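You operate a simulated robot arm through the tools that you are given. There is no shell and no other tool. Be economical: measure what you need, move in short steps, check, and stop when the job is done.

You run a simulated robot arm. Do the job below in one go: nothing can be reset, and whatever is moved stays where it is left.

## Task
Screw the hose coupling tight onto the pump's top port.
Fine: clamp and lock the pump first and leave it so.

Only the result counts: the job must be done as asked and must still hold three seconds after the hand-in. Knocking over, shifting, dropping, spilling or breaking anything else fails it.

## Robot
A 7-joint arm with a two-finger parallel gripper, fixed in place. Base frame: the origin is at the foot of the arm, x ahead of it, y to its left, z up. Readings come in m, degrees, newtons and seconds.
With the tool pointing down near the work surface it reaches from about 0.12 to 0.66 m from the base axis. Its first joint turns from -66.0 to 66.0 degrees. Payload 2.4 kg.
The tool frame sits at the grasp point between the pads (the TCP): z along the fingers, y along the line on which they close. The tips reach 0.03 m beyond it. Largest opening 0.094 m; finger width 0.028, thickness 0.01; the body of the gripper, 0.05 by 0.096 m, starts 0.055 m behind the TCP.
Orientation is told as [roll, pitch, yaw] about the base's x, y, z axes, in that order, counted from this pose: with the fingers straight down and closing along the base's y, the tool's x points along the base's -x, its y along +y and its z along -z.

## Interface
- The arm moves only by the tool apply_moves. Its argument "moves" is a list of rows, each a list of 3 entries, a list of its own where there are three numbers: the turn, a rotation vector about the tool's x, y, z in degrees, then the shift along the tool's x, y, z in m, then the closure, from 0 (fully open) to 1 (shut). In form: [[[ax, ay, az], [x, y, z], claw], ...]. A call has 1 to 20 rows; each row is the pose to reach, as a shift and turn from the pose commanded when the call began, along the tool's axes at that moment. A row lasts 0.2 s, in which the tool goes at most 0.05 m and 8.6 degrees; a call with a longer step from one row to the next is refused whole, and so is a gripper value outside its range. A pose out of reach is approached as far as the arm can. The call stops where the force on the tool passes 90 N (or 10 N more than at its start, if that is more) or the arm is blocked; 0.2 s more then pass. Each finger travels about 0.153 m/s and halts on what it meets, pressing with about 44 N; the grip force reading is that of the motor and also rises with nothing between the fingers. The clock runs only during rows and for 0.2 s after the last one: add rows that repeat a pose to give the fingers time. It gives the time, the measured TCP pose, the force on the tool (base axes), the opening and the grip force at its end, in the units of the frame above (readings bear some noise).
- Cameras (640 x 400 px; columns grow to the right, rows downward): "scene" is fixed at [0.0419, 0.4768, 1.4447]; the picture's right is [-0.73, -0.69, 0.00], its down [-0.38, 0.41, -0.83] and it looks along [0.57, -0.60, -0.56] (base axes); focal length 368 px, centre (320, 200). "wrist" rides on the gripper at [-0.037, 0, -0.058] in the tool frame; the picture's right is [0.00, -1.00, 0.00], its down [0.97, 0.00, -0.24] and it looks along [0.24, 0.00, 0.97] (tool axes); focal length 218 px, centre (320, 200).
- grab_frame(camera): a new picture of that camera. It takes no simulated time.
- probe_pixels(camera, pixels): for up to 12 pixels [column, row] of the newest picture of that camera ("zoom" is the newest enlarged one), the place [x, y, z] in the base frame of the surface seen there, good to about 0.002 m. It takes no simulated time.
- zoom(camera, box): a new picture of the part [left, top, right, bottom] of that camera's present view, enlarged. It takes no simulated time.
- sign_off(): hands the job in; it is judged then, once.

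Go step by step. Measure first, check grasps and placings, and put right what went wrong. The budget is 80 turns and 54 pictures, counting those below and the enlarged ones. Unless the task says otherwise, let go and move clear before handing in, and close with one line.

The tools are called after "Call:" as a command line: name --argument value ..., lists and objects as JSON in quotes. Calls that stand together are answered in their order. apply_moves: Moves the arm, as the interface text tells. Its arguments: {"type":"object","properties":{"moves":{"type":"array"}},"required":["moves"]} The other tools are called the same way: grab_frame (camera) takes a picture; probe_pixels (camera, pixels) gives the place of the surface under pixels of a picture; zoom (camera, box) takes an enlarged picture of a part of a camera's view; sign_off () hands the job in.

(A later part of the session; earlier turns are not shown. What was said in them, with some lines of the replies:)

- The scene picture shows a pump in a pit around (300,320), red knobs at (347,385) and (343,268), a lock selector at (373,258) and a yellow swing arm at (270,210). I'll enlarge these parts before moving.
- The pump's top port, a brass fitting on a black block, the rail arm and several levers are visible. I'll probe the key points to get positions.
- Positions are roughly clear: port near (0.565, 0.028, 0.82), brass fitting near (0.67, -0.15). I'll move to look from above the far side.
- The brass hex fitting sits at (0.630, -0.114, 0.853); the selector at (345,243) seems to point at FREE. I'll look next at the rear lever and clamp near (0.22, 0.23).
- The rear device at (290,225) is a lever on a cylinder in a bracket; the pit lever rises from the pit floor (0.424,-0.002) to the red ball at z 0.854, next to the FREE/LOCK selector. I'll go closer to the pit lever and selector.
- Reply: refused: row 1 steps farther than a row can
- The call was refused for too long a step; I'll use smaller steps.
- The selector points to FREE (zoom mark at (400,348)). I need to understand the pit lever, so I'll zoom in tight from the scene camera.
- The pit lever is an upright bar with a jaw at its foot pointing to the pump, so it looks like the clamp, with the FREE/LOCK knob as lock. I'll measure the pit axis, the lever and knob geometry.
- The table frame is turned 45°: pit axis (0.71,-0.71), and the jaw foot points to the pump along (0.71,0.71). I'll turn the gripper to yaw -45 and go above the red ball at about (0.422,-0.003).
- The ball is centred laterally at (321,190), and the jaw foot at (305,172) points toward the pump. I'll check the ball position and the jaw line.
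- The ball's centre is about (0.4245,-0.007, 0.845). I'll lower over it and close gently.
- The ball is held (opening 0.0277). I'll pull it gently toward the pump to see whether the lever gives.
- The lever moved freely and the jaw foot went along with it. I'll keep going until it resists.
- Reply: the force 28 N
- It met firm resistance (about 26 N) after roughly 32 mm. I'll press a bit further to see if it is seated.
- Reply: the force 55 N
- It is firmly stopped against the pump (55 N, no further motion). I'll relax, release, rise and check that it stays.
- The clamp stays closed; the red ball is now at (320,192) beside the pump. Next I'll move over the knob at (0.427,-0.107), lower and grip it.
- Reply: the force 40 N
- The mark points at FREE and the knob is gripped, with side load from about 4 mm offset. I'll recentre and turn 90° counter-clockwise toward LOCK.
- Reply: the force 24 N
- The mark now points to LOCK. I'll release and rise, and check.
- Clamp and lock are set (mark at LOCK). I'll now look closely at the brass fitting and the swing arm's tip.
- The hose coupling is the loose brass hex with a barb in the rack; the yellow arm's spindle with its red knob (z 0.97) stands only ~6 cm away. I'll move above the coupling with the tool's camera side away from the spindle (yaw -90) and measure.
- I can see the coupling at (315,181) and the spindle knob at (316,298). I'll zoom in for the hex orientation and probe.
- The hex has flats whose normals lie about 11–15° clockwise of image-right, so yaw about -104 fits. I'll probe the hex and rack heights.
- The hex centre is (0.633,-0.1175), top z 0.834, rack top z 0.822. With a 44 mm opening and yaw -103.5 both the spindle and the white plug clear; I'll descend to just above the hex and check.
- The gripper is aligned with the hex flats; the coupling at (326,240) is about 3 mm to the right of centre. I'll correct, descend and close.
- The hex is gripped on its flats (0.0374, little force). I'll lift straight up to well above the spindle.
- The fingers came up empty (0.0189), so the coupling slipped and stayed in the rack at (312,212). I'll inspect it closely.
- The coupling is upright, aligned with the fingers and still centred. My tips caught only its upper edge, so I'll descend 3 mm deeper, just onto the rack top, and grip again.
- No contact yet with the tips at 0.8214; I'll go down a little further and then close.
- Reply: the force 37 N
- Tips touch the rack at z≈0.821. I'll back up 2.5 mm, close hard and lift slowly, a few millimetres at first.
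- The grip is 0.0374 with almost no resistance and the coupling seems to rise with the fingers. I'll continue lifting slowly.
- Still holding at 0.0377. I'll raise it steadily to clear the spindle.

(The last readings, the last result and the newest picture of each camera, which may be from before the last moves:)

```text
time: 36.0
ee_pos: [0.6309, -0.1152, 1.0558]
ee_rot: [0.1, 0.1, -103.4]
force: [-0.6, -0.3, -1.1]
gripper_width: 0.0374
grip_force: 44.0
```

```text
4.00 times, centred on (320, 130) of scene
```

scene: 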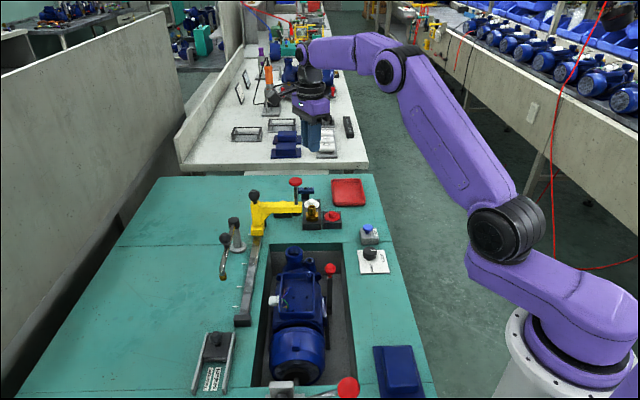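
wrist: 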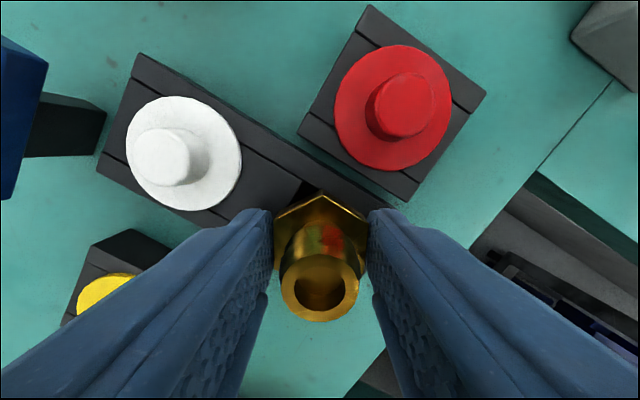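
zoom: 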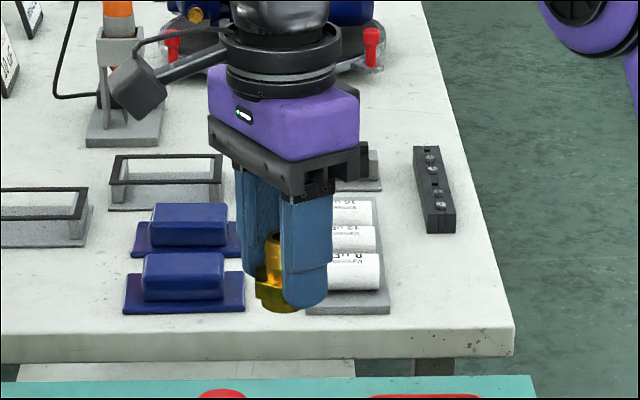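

The coupling is held upright in the fingers. I'll carry it toward the port while turning the wrist back 170°, so a long clockwise stroke is available, and end with the port in view ahead of the fingers.

Call:
apply_moves --moves '[[[0, 0, -8.5], [0.0036, -0.0053, 0], 1.0], [[0, 0, -17], [0.0072, -0.0106, 0], 1.0], [[0, 0, -25.5], [0.0108, -0.0159, 0], 1.0], [[0, 0, -34], [0.0144, -0.0212, 0], 1.0], [[0, 0, -42.5], [0.018, -0.0265, 0], 1.0], [[0, 0, -51], [0.0216, -0.0318, 0], 1.0], [[0, 0, -59.5], [0.0252, -0.0371, 0], 1.0], [[0, 0, -68], [0.0288, -0.0424, 0], 1.0], [[0, 0, -76.5], [0.0324, -0.0477, 0], 1.0], [[0, 0, -85], [0.036, -0.053, 0], 1.0], [[0, 0, -93.5], [0.0396, -0.0583, 0], 1.0], [[0, 0, -102], [0.0432, -0.0636, 0], 1.0], [[0, 0, -110.5], [0.0468, -0.0689, 0], 1.0], [[0, 0, -119], [0.0504, -0.0742, 0], 1.0], [[0, 0, -127.5], [0.054, -0.0795, 0], 1.0], [[0, 0, -136], [0.0576, -0.0848, 0.01], 1.0], [[0, 0, -144.5], [0.0612, -0.0901, 0.02], 1.0], [[0, 0, -153], [0.0648, -0.0954, 0.03], 1.0], [[0, 0, -161.5], [0.0684, -0.1007, 0.04], 1.0], [[0, 0, -170], [0.0713, -0.1055, 0.055], 1.0]]'

Call:
grab_frame --camera "wrist"

```text
time: 40.2
ee_pos: [0.5455, -0.0212, 1.0005]
ee_rot: [0.0, 0.0, 66.7]
force: [0.4, -0.2, -0.7]
gripper_width: 0.0374
grip_force: 44.4
```

```text
13 pictures are left
```

wrist: 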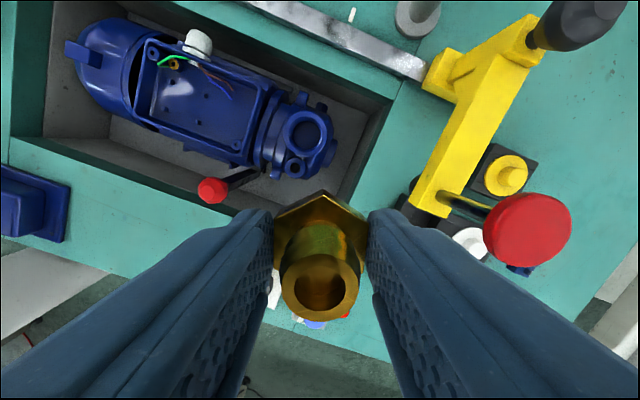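

The port is at about (303,133) in view. I'll zoom and probe its rim for the centre.

Call:
zoom --camera "wrist" --box '[263, 100, 343, 180]'

```text
5.00 times, centred on (303, 140) of wrist
```

zoom: 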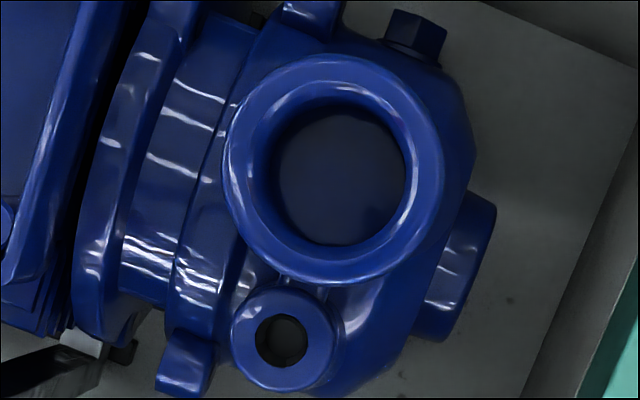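

Call:
probe_pixels --camera "zoom" --pixels '[[240, 170], [427, 165], [333, 74], [333, 262], [268, 104], [398, 232], [268, 236], [398, 104], [340, 180], [248, 170], [419, 165], [333, 250]]'

```text
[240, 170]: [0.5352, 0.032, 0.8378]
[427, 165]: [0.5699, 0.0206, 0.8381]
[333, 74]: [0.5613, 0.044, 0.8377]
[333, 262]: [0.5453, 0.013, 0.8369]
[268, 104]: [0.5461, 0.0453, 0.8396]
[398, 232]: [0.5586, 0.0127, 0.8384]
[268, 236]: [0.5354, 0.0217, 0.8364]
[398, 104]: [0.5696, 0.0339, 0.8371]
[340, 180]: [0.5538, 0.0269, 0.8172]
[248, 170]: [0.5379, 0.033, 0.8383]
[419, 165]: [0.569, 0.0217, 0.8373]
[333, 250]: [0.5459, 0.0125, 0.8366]
```

The port centre is (0.5527, 0.0279), rim z 0.838. I'll move over it and descend to TCP z 0.89, then check alignment.

Call:
apply_moves --moves '[[[0, 0, 0], [-0.024, 0.0065, 0], 1.0], [[0, 0, 0], [-0.0479, 0.0129, 0], 1.0], [[0, 0, 0], [-0.0479, 0.0129, 0.03], 1.0], [[0, 0, 0], [-0.0479, 0.0129, 0.06], 1.0], [[0, 0, 0], [-0.0479, 0.0129, 0.09], 1.0], [[0, 0, 0], [-0.0479, 0.0129, 0.11], 1.0], [[0, 0, 0], [-0.0479, 0.0129, 0.11], 1.0]]'

Call:
zoom --camera "scene" --box '[256, 205, 336, 270]'

```text
time: 41.8
ee_pos: [0.5525, 0.0278, 0.8902]
ee_rot: [0.0, 0.0, 66.4]
force: [-0.8, 0.1, -0.6]
gripper_width: 0.0372
grip_force: 43.9
```

```text
6.15 times, centred on (296, 238) of scene
```

zoom: 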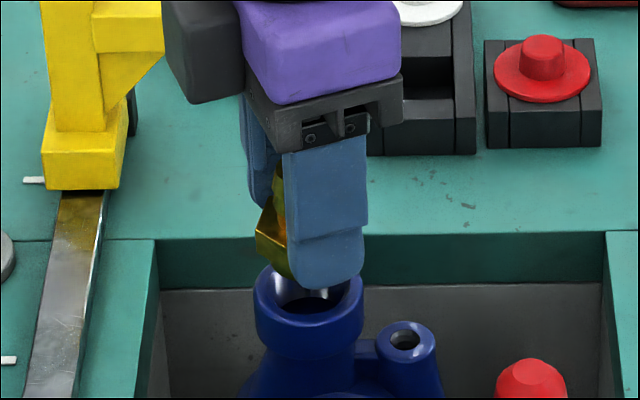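

The coupling hangs over the port opening. I'll lower in small steps and watch the force.

Call:
apply_moves --moves '[[[0, 0, 0], [0, 0, 0.003], 1.0], [[0, 0, 0], [0, 0, 0.006], 1.0], [[0, 0, 0], [0, 0, 0.009], 1.0], [[0, 0, 0], [0, 0, 0.012], 1.0], [[0, 0, 0], [0, 0, 0.012], 1.0]]'

```text
time: 43.0
ee_pos: [0.5513, 0.0287, 0.8777]
ee_rot: [0.2, 0.1, 66.4]
force: [-2.2, 3.6, -1.0]
gripper_width: 0.0376
grip_force: 43.8
```

Small lateral forces appear, so it may be touching the rim. I'll go on 1 mm at a time.

Call:
apply_moves --moves '[[[0, 0, 0], [0, 0, 0.001], 1.0], [[0, 0, 0], [0, 0, 0.002], 1.0], [[0, 0, 0], [0, 0, 0.003], 1.0], [[0, 0, 0], [0, 0, 0.004], 1.0], [[0, 0, 0], [0, 0, 0.004], 1.0]]'

```text
time: 44.2
ee_pos: [0.5517, 0.0277, 0.8743]
ee_rot: [0.2, 0.0, 66.5]
force: [-7.5, 6.8, -0.2]
gripper_width: 0.0376
grip_force: 43.6
```

A side force of ~10 N along (-x,+y) says the thread is in the bore but about 1 mm off. I'll shift that way and continue down.

Call:
apply_moves --moves '[[[0, 0, 0], [-0.0005, 0.0012, 0], 1.0], [[0, 0, 0], [-0.0005, 0.0012, 0], 1.0], [[0, 0, 0], [-0.0005, 0.0012, 0.001], 1.0], [[0, 0, 0], [-0.0005, 0.0012, 0.002], 1.0], [[0, 0, 0], [-0.0005, 0.0012, 0.003], 1.0], [[0, 0, 0], [-0.0005, 0.0012, 0.003], 1.0]]'

```text
time: 45.6
ee_pos: [0.5528, 0.0276, 0.8713]
ee_rot: [0.0, 0.0, 66.5]
force: [-6.4, -0.4, 16.5]
gripper_width: 0.0374
grip_force: 44.6
```

Vertical contact of 16 N at TCP z 0.871: the thread is at its start. I'll turn 170° clockwise with light downward follow.

Call:
apply_moves --moves '[[[0, 0, 8.5], [0.0002, 0.0005, 0], 1.0], [[0, 0, 17], [0.0002, 0.0005, 0], 1.0], [[0, 0, 25.5], [0.0002, 0.0005, 0], 1.0], [[0, 0, 34], [0.0002, 0.0005, 0.0001], 1.0], [[0, 0, 42.5], [0.0002, 0.0005, 0.0002], 1.0], [[0, 0, 51], [0.0002, 0.0005, 0.0003], 1.0], [[0, 0, 59.5], [0.0002, 0.0005, 0.0003], 1.0], [[0, 0, 68], [0.0002, 0.0005, 0.0004], 1.0], [[0, 0, 76.5], [0.0002, 0.0005, 0.0005], 1.0], [[0, 0, 85], [0.0002, 0.0005, 0.0005], 1.0], [[0, 0, 93.5], [0.0002, 0.0005, 0.0006], 1.0], [[0, 0, 102], [0.0002, 0.0005, 0.0006], 1.0], [[0, 0, 110.5], [0.0002, 0.0005, 0.0007], 1.0], [[0, 0, 119], [0.0002, 0.0005, 0.0007], 1.0], [[0, 0, 127.5], [0.0002, 0.0005, 0.0008], 1.0], [[0, 0, 136], [0.0002, 0.0005, 0.0008], 1.0], [[0, 0, 144.5], [0.0002, 0.0005, 0.0009], 1.0], [[0, 0, 153], [0.0002, 0.0005, 0.0009], 1.0], [[0, 0, 161.5], [0.0002, 0.0005, 0.001], 1.0], [[0, 0, 170], [0.0002, 0.0005, 0.001], 1.0]]'

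Call:
grab_frame --camera "wrist"

```text
time: 49.8
ee_pos: [0.5512, 0.0271, 0.8711]
ee_rot: [0.0, -0.1, -103.7]
force: [9.2, -3.1, 10.3]
gripper_width: 0.0376
grip_force: 44.0
```

```text
10 pictures are left
```

wrist: 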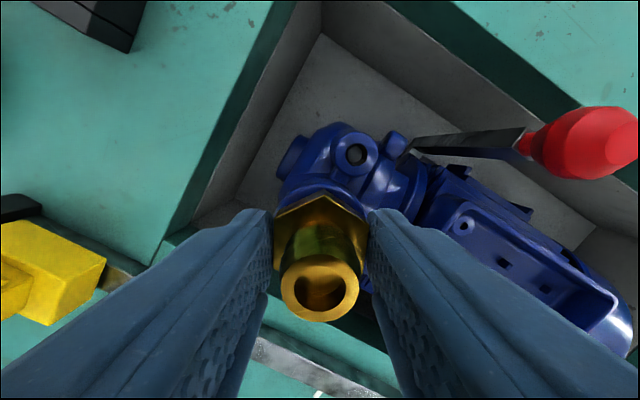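

The stroke completed, still gripped, with vertical force down to 10 N, consistent with the thread drawing in. I'll try turning 60° further before regripping.

Call:
apply_moves --moves '[[[0, 0, 8.5], [0, 0, 0.0001], 1.0], [[0, 0, 17], [0, 0, 0.0002], 1.0], [[0, 0, 25.5], [0, 0, 0.0002], 1.0], [[0, 0, 34], [0, 0, 0.0003], 1.0], [[0, 0, 42.5], [0, 0, 0.0004], 1.0], [[0, 0, 51], [0, 0, 0.0004], 1.0], [[0, 0, 60], [0, 0, 0.0005], 1.0]]'

```text
refused: row 7 steps farther than a row can; nothing moved
```

Row 7's step was over 8.6°; I'll fix that.

Call:
apply_moves --moves '[[[0, 0, 8.5], [0, 0, 0.0001], 1.0], [[0, 0, 17], [0, 0, 0.0002], 1.0], [[0, 0, 25.5], [0, 0, 0.0002], 1.0], [[0, 0, 34], [0, 0, 0.0003], 1.0], [[0, 0, 42.5], [0, 0, 0.0004], 1.0], [[0, 0, 51], [0, 0, 0.0004], 1.0], [[0, 0, 59.5], [0, 0, 0.0005], 1.0]]'

```text
time: 51.4
ee_pos: [0.5507, 0.0289, 0.8698]
ee_rot: [-0.1, 0.0, -163.3]
force: [6.1, -2.2, 9.8]
gripper_width: 0.0374
grip_force: 44.2
```

Now at yaw -163 with 230° turned. I'll release, lift clear of the hex and rotate back 300° (a multiple of 60°) in two calls.

Call:
apply_moves --moves '[[[0, 0, 0], [0, 0, -0.001], 0.7], [[0, 0, 0], [0, 0, -0.001], 0.48], [[0, 0, 0], [0, 0, -0.001], 0.48], [[0, 0, 0], [0, 0, -0.02], 0.45], [[0, 0, -8.5], [0, 0, -0.03], 0.45], [[0, 0, -17], [0, 0, -0.03], 0.45], [[0, 0, -25.5], [0, 0, -0.03], 0.45], [[0, 0, -34], [0, 0, -0.03], 0.45], [[0, 0, -42.5], [0, 0, -0.03], 0.45], [[0, 0, -51], [0, 0, -0.03], 0.45], [[0, 0, -59.5], [0, 0, -0.03], 0.45], [[0, 0, -68], [0, 0, -0.03], 0.45], [[0, 0, -76.5], [0, 0, -0.03], 0.45], [[0, 0, -85], [0, 0, -0.03], 0.45], [[0, 0, -93.5], [0, 0, -0.03], 0.45], [[0, 0, -102], [0, 0, -0.03], 0.45], [[0, 0, -110.5], [0, 0, -0.03], 0.45], [[0, 0, -119], [0, 0, -0.03], 0.45], [[0, 0, -127.5], [0, 0, -0.03], 0.45], [[0, 0, -136], [0, 0, -0.03], 0.45]]'

Call:
grab_frame --camera "wrist"

```text
time: 55.6
ee_pos: [0.5509, 0.0286, 0.9005]
ee_rot: [0.0, 0.0, -26.8]
force: [-0.2, 0.5, 1.2]
gripper_width: 0.0516
grip_force: 0.1
```

```text
9 pictures are left
```

wrist: 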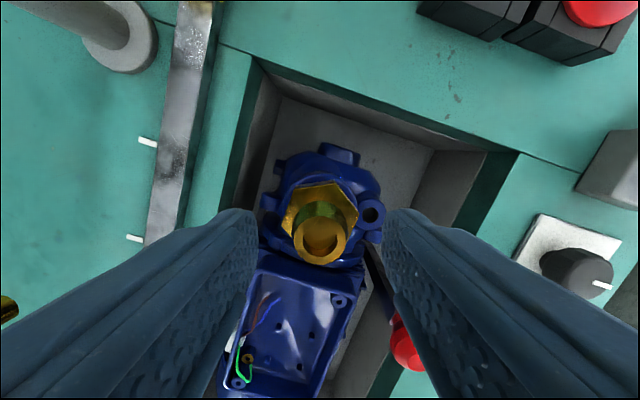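

The coupling stands upright in the port (hex at (320,212)). I'll probe heights and the centre.

Call:
probe_pixels --camera "wrist" --pixels '[[300, 200], [320, 190], [345, 197], [355, 215], [322, 208], [305, 243], [342, 243], [322, 262], [290, 215], [322, 240], [317, 186], [352, 205]]'

```text
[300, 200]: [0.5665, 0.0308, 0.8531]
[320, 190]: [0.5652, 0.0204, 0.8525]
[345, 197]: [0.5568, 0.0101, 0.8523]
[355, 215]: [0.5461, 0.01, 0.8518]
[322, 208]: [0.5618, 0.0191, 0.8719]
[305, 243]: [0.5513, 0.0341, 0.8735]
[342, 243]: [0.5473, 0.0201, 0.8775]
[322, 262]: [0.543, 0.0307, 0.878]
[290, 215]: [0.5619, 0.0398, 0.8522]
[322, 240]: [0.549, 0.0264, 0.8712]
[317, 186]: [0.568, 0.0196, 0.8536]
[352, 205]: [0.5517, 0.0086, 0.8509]
```

Hex top is now at 0.8525 with the rim at 0.838, so roughly 2–3 mm of thread remains. I'll turn back the remaining 164°.

Call:
apply_moves --moves '[[[0, 0, -8.2], [0, 0, 0], 0.45], [[0, 0, -16.4], [0, 0, 0], 0.45], [[0, 0, -24.6], [0, 0, 0], 0.45], [[0, 0, -32.8], [0, 0, 0], 0.45], [[0, 0, -41], [0, 0, 0], 0.45], [[0, 0, -49.2], [0, 0, 0], 0.45], [[0, 0, -57.4], [0, 0, 0], 0.45], [[0, 0, -65.6], [0, 0, 0], 0.45], [[0, 0, -73.8], [0, 0, 0], 0.45], [[0, 0, -82], [0, 0, 0], 0.45], [[0, 0, -90.2], [0, 0, 0], 0.45], [[0, 0, -98.4], [0, 0, 0], 0.45], [[0, 0, -106.6], [0, 0, 0], 0.45], [[0, 0, -114.8], [0, 0, 0], 0.45], [[0, 0, -123], [0, 0, 0], 0.45], [[0, 0, -131.2], [0, 0, 0], 0.45], [[0, 0, -139.4], [0, 0, 0], 0.45], [[0, 0, -147.6], [0, 0, 0], 0.45], [[0, 0, -155.8], [0, 0, 0], 0.45], [[0, 0, -164], [0, 0, 0], 0.45]]'

```text
time: 59.8
ee_pos: [0.5512, 0.0281, 0.9]
ee_rot: [0.0, 0.0, 137.1]
force: [0.2, 0.0, -0.3]
gripper_width: 0.0516
grip_force: 0.1
```

Yaw 137 reached. I'll descend to TCP z 0.872, close on the hex and start turning.

Call:
apply_moves --moves '[[[0, 0, 0], [0, 0, 0.015], 0.48], [[0, 0, 0], [0, 0, 0.028], 0.48], [[0, 0, 0], [0, 0, 0.028], 0.48], [[0, 0, 0], [0, 0, 0.028], 0.6], [[0, 0, 0], [0, 0, 0.028], 1.0], [[0, 0, 0], [0, 0, 0.028], 1.0]]'

```text
time: 61.2
ee_pos: [0.5515, 0.0286, 0.8718]
ee_rot: [0.1, -0.1, 137.0]
force: [1.2, -0.4, -0.3]
gripper_width: 0.0373
grip_force: 43.9
```

The flats are gripped squarely (0.0373, no side load). I'll turn 170° clockwise, following down about 1 mm.

Call:
apply_moves --moves '[[[0, 0, 8.5], [0, 0, 0], 1.0], [[0, 0, 17], [0, 0, 0.0001], 1.0], [[0, 0, 25.5], [0, 0, 0.0002], 1.0], [[0, 0, 34], [0, 0, 0.0002], 1.0], [[0, 0, 42.5], [0, 0, 0.0003], 1.0], [[0, 0, 51], [0, 0, 0.0003], 1.0], [[0, 0, 59.5], [0, 0, 0.0004], 1.0], [[0, 0, 68], [0, 0, 0.0004], 1.0], [[0, 0, 76.5], [0, 0, 0.0005], 1.0], [[0, 0, 85], [0, 0, 0.0005], 1.0], [[0, 0, 93.5], [0, 0, 0.0006], 1.0], [[0, 0, 102], [0, 0, 0.0006], 1.0], [[0, 0, 110.5], [0, 0, 0.0007], 1.0], [[0, 0, 119], [0, 0, 0.0007], 1.0], [[0, 0, 127.5], [0, 0, 0.0008], 1.0], [[0, 0, 136], [0, 0, 0.0008], 1.0], [[0, 0, 144.5], [0, 0, 0.0009], 1.0], [[0, 0, 153], [0, 0, 0.0009], 1.0], [[0, 0, 161.5], [0, 0, 0.001], 1.0], [[0, 0, 170], [0, 0, 0.001], 1.0]]'

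```text
time: 65.4
ee_pos: [0.5515, 0.0285, 0.8703]
ee_rot: [0.0, 0.1, -33.2]
force: [8.8, -1.9, 0.6]
gripper_width: 0.0374
grip_force: 44.1
```

It turned smoothly and came down about 1 mm. I'll continue another 130°.

Call:
apply_moves --moves '[[[0, 0, 8.5], [0, 0, 0.0001], 1.0], [[0, 0, 17], [0, 0, 0.0001], 1.0], [[0, 0, 25.5], [0, 0, 0.0002], 1.0], [[0, 0, 34], [0, 0, 0.0002], 1.0], [[0, 0, 42.5], [0, 0, 0.0003], 1.0], [[0, 0, 51], [0, 0, 0.0003], 1.0], [[0, 0, 59.5], [0, 0, 0.0004], 1.0], [[0, 0, 68], [0, 0, 0.0004], 1.0], [[0, 0, 76.5], [0, 0, 0.0005], 1.0], [[0, 0, 85], [0, 0, 0.0005], 1.0], [[0, 0, 93.5], [0, 0, 0.0006], 1.0], [[0, 0, 102], [0, 0, 0.0006], 1.0], [[0, 0, 110.5], [0, 0, 0.0007], 1.0], [[0, 0, 119], [0, 0, 0.0007], 1.0], [[0, 0, 127.5], [0, 0, 0.0008], 1.0], [[0, 0, 130], [0, 0, 0.0008], 1.0]]'

```text
time: 68.8
ee_pos: [0.552, 0.0279, 0.87]
ee_rot: [0.0, 0.2, -163.2]
force: [6.3, -10.5, -1.3]
gripper_width: 0.0366
grip_force: 44.3
```

Total is now 530°. I'll release, lift and rotate back, then check the hex height and orientation.

Call:
apply_moves --moves '[[[0, 0, 0], [0, 0, 0], 0.7], [[0, 0, 0], [0, 0, 0], 0.48], [[0, 0, 0], [0, 0, 0], 0.48], [[0, 0, 0], [0, 0, -0.02], 0.45], [[0, 0, -8.5], [0, 0, -0.03], 0.45], [[0, 0, -17], [0, 0, -0.03], 0.45], [[0, 0, -25.5], [0, 0, -0.03], 0.45], [[0, 0, -34], [0, 0, -0.03], 0.45], [[0, 0, -42.5], [0, 0, -0.03], 0.45], [[0, 0, -51], [0, 0, -0.03], 0.45], [[0, 0, -59.5], [0, 0, -0.03], 0.45], [[0, 0, -68], [0, 0, -0.03], 0.45], [[0, 0, -76.5], [0, 0, -0.03], 0.45], [[0, 0, -85], [0, 0, -0.03], 0.45], [[0, 0, -93.5], [0, 0, -0.03], 0.45], [[0, 0, -102], [0, 0, -0.03], 0.45], [[0, 0, -110.5], [0, 0, -0.03], 0.45], [[0, 0, -119], [0, 0, -0.03], 0.45], [[0, 0, -127.5], [0, 0, -0.03], 0.45], [[0, 0, -136], [0, 0, -0.03], 0.45]]'

Call:
zoom --camera "wrist" --box '[256, 160, 384, 280]'

```text
time: 73.0
ee_pos: [0.5512, 0.0288, 0.901]
ee_rot: [-0.1, -0.1, -26.8]
force: [0.2, -0.8, -0.6]
gripper_width: 0.0518
grip_force: 0.1
```

```text
3.33 times, centred on (320, 220) of wrist
```

zoom: 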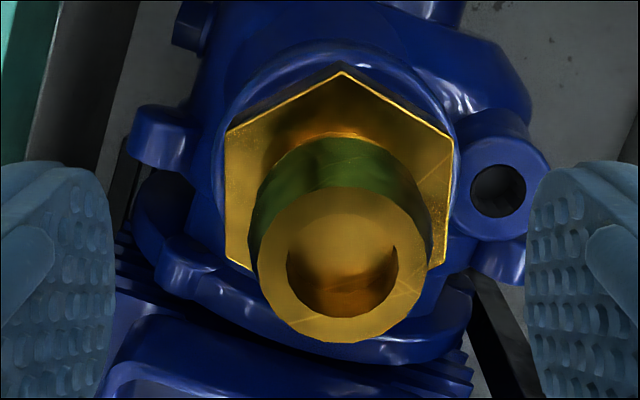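

The hex now sits about 17° behind where the tool released it, so the fingers slipped at the end, meaning it resisted. I'll probe its height.

Call:
probe_pixels --camera "zoom" --pixels '[[250, 135], [340, 85], [430, 140], [440, 190], [240, 190], [235, 245], [300, 225], [290, 310], [375, 310], [330, 60], [240, 110], [445, 250]]'

```text
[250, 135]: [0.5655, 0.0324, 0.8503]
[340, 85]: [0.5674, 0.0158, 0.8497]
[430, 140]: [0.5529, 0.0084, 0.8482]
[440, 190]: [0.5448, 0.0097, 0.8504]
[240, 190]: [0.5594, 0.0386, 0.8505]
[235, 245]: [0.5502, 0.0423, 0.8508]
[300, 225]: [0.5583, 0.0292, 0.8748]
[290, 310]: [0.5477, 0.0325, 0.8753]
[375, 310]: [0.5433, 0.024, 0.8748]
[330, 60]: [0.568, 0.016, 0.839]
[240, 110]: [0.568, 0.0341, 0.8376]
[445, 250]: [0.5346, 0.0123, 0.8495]
```

Hex top is now 0.850 against the 0.838 rim: seated (12 mm hex). The tool is aligned with the hex here, so I'll grip again and tighten to confirm it is firmly stopped.

Call:
apply_moves --moves '[[[0, 0, 0], [0, 0, 0.016], 0.48], [[0, 0, 0], [0, 0, 0.0303], 0.48], [[0, 0, 0], [0, 0, 0.0303], 0.48], [[0, 0, 0], [0, 0, 0.0303], 0.6], [[0, 0, 0], [0, 0, 0.0303], 1.0], [[0, 0, 0], [0, 0, 0.0303], 1.0], [[0, 0, 5], [0, 0, 0.0303], 1.0], [[0, 0, 10], [0, 0, 0.0303], 1.0], [[0, 0, 10], [0, 0, 0.0303], 1.0]]'

```text
time: 75.0
ee_pos: [0.5498, 0.028, 0.8688]
ee_rot: [0.0, 0.0, -37.0]
force: [-3.8, -9.5, -0.9]
gripper_width: 0.037
grip_force: 44.0
```

It followed 10°. I'll turn further in small steps.

Call:
apply_moves --moves '[[[0, 0, 5], [0, 0, 0], 1.0], [[0, 0, 10], [0, 0, 0], 1.0], [[0, 0, 15], [0, 0, 0], 1.0], [[0, 0, 20], [0, 0, 0], 1.0], [[0, 0, 20], [0, 0, 0], 1.0]]'

Call:
grab_frame --camera "wrist"

```text
time: 76.2
ee_pos: [0.5508, 0.0284, 0.8691]
ee_rot: [0.1, 0.0, -57.0]
force: [-1.6, -0.2, -0.1]
gripper_width: 0.0375
grip_force: 43.9
```

```text
7 pictures are left
```

wrist: 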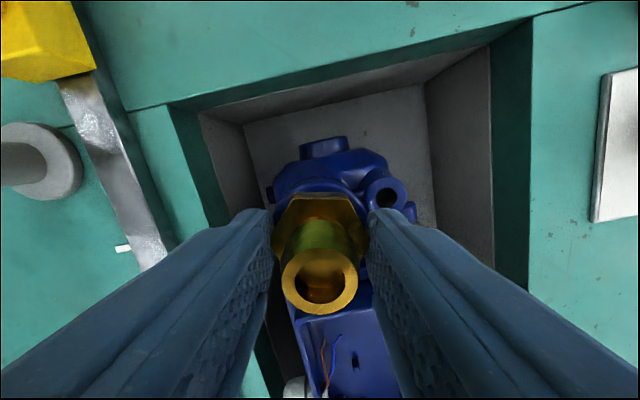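

The hex outline at (320,205) needs a closer look to see whether it turned with the fingers.

Call:
zoom --camera "wrist" --box '[256, 170, 384, 250]'

```text
5.00 times, centred on (320, 210) of wrist
```

zoom: 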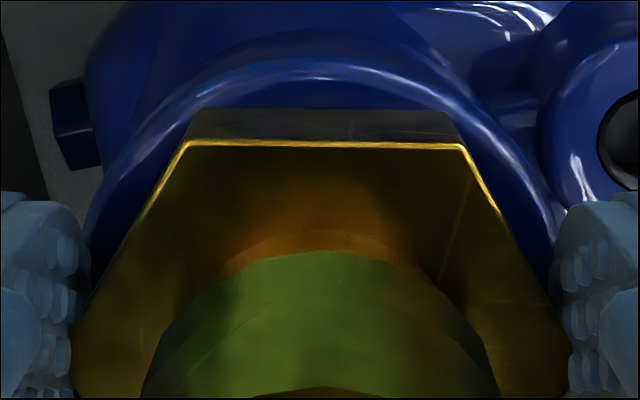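

The hex now has a flat facing up while the tool turned 30°, so the coupling did not budge. It is at its stop, seated on the rim and tightened to the grip's limit. I'll release, rise and check everything.

Call:
apply_moves --moves '[[[0, 0, 0], [0, 0, 0], 0.7], [[0, 0, 0], [0, 0, 0], 0.48], [[0, 0, 0], [0, 0, 0], 0.45], [[0, 0, 0], [0, 0, -0.02], 0.4], [[0, 0, 0], [0, 0, -0.05], 0.3], [[0, 0, 0], [0, 0, -0.09], 0.2], [[0, 0, 0], [0, 0, -0.13], 0], [[0, 0, 0], [0, 0, -0.17], 0], [[0, 0, 0], [0.03, -0.02, -0.2], 0], [[0, 0, 0], [0.06, -0.04, -0.2], 0]]'

Call:
grab_frame --camera "wrist"

Call:
zoom --camera "scene" --box '[200, 160, 400, 320]'

```text
time: 78.4
ee_pos: [0.4843, 0.0561, 1.0704]
ee_rot: [0.1, 0.0, -57.0]
force: [0.1, 0.4, 0.5]
gripper_width: 0.0941
grip_force: 0.1
```

```text
5 pictures are left
```

wrist: 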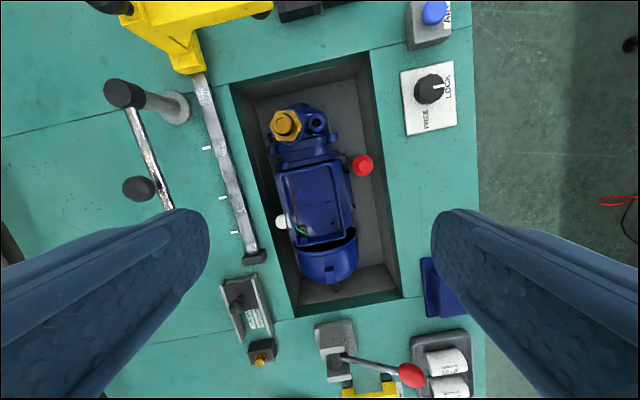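

```text
2.50 times, centred on (300, 240) of scene
```

zoom: 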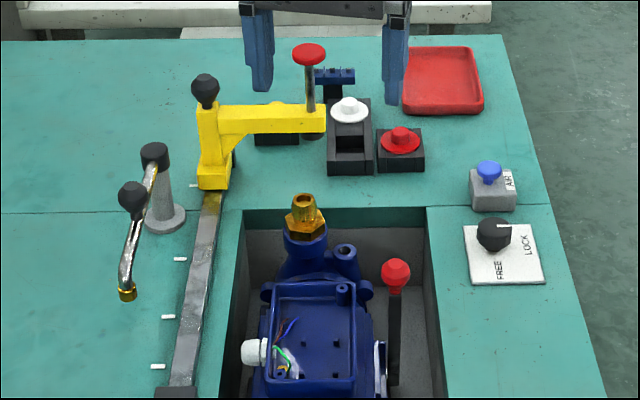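

The coupling stands seated in the port at (305,218), the jaw lever is against the pump, the knob is at LOCK and nothing else has shifted. I'm handing in.

Call:
sign_off

```text
The job is handed in.
```

I clamped the pump with the jaw lever, set the selector to LOCK and left both that way. The hose coupling is screwed down onto the port rim until the fingers slipped on the hex, so it is as tight as the gripper can make it.
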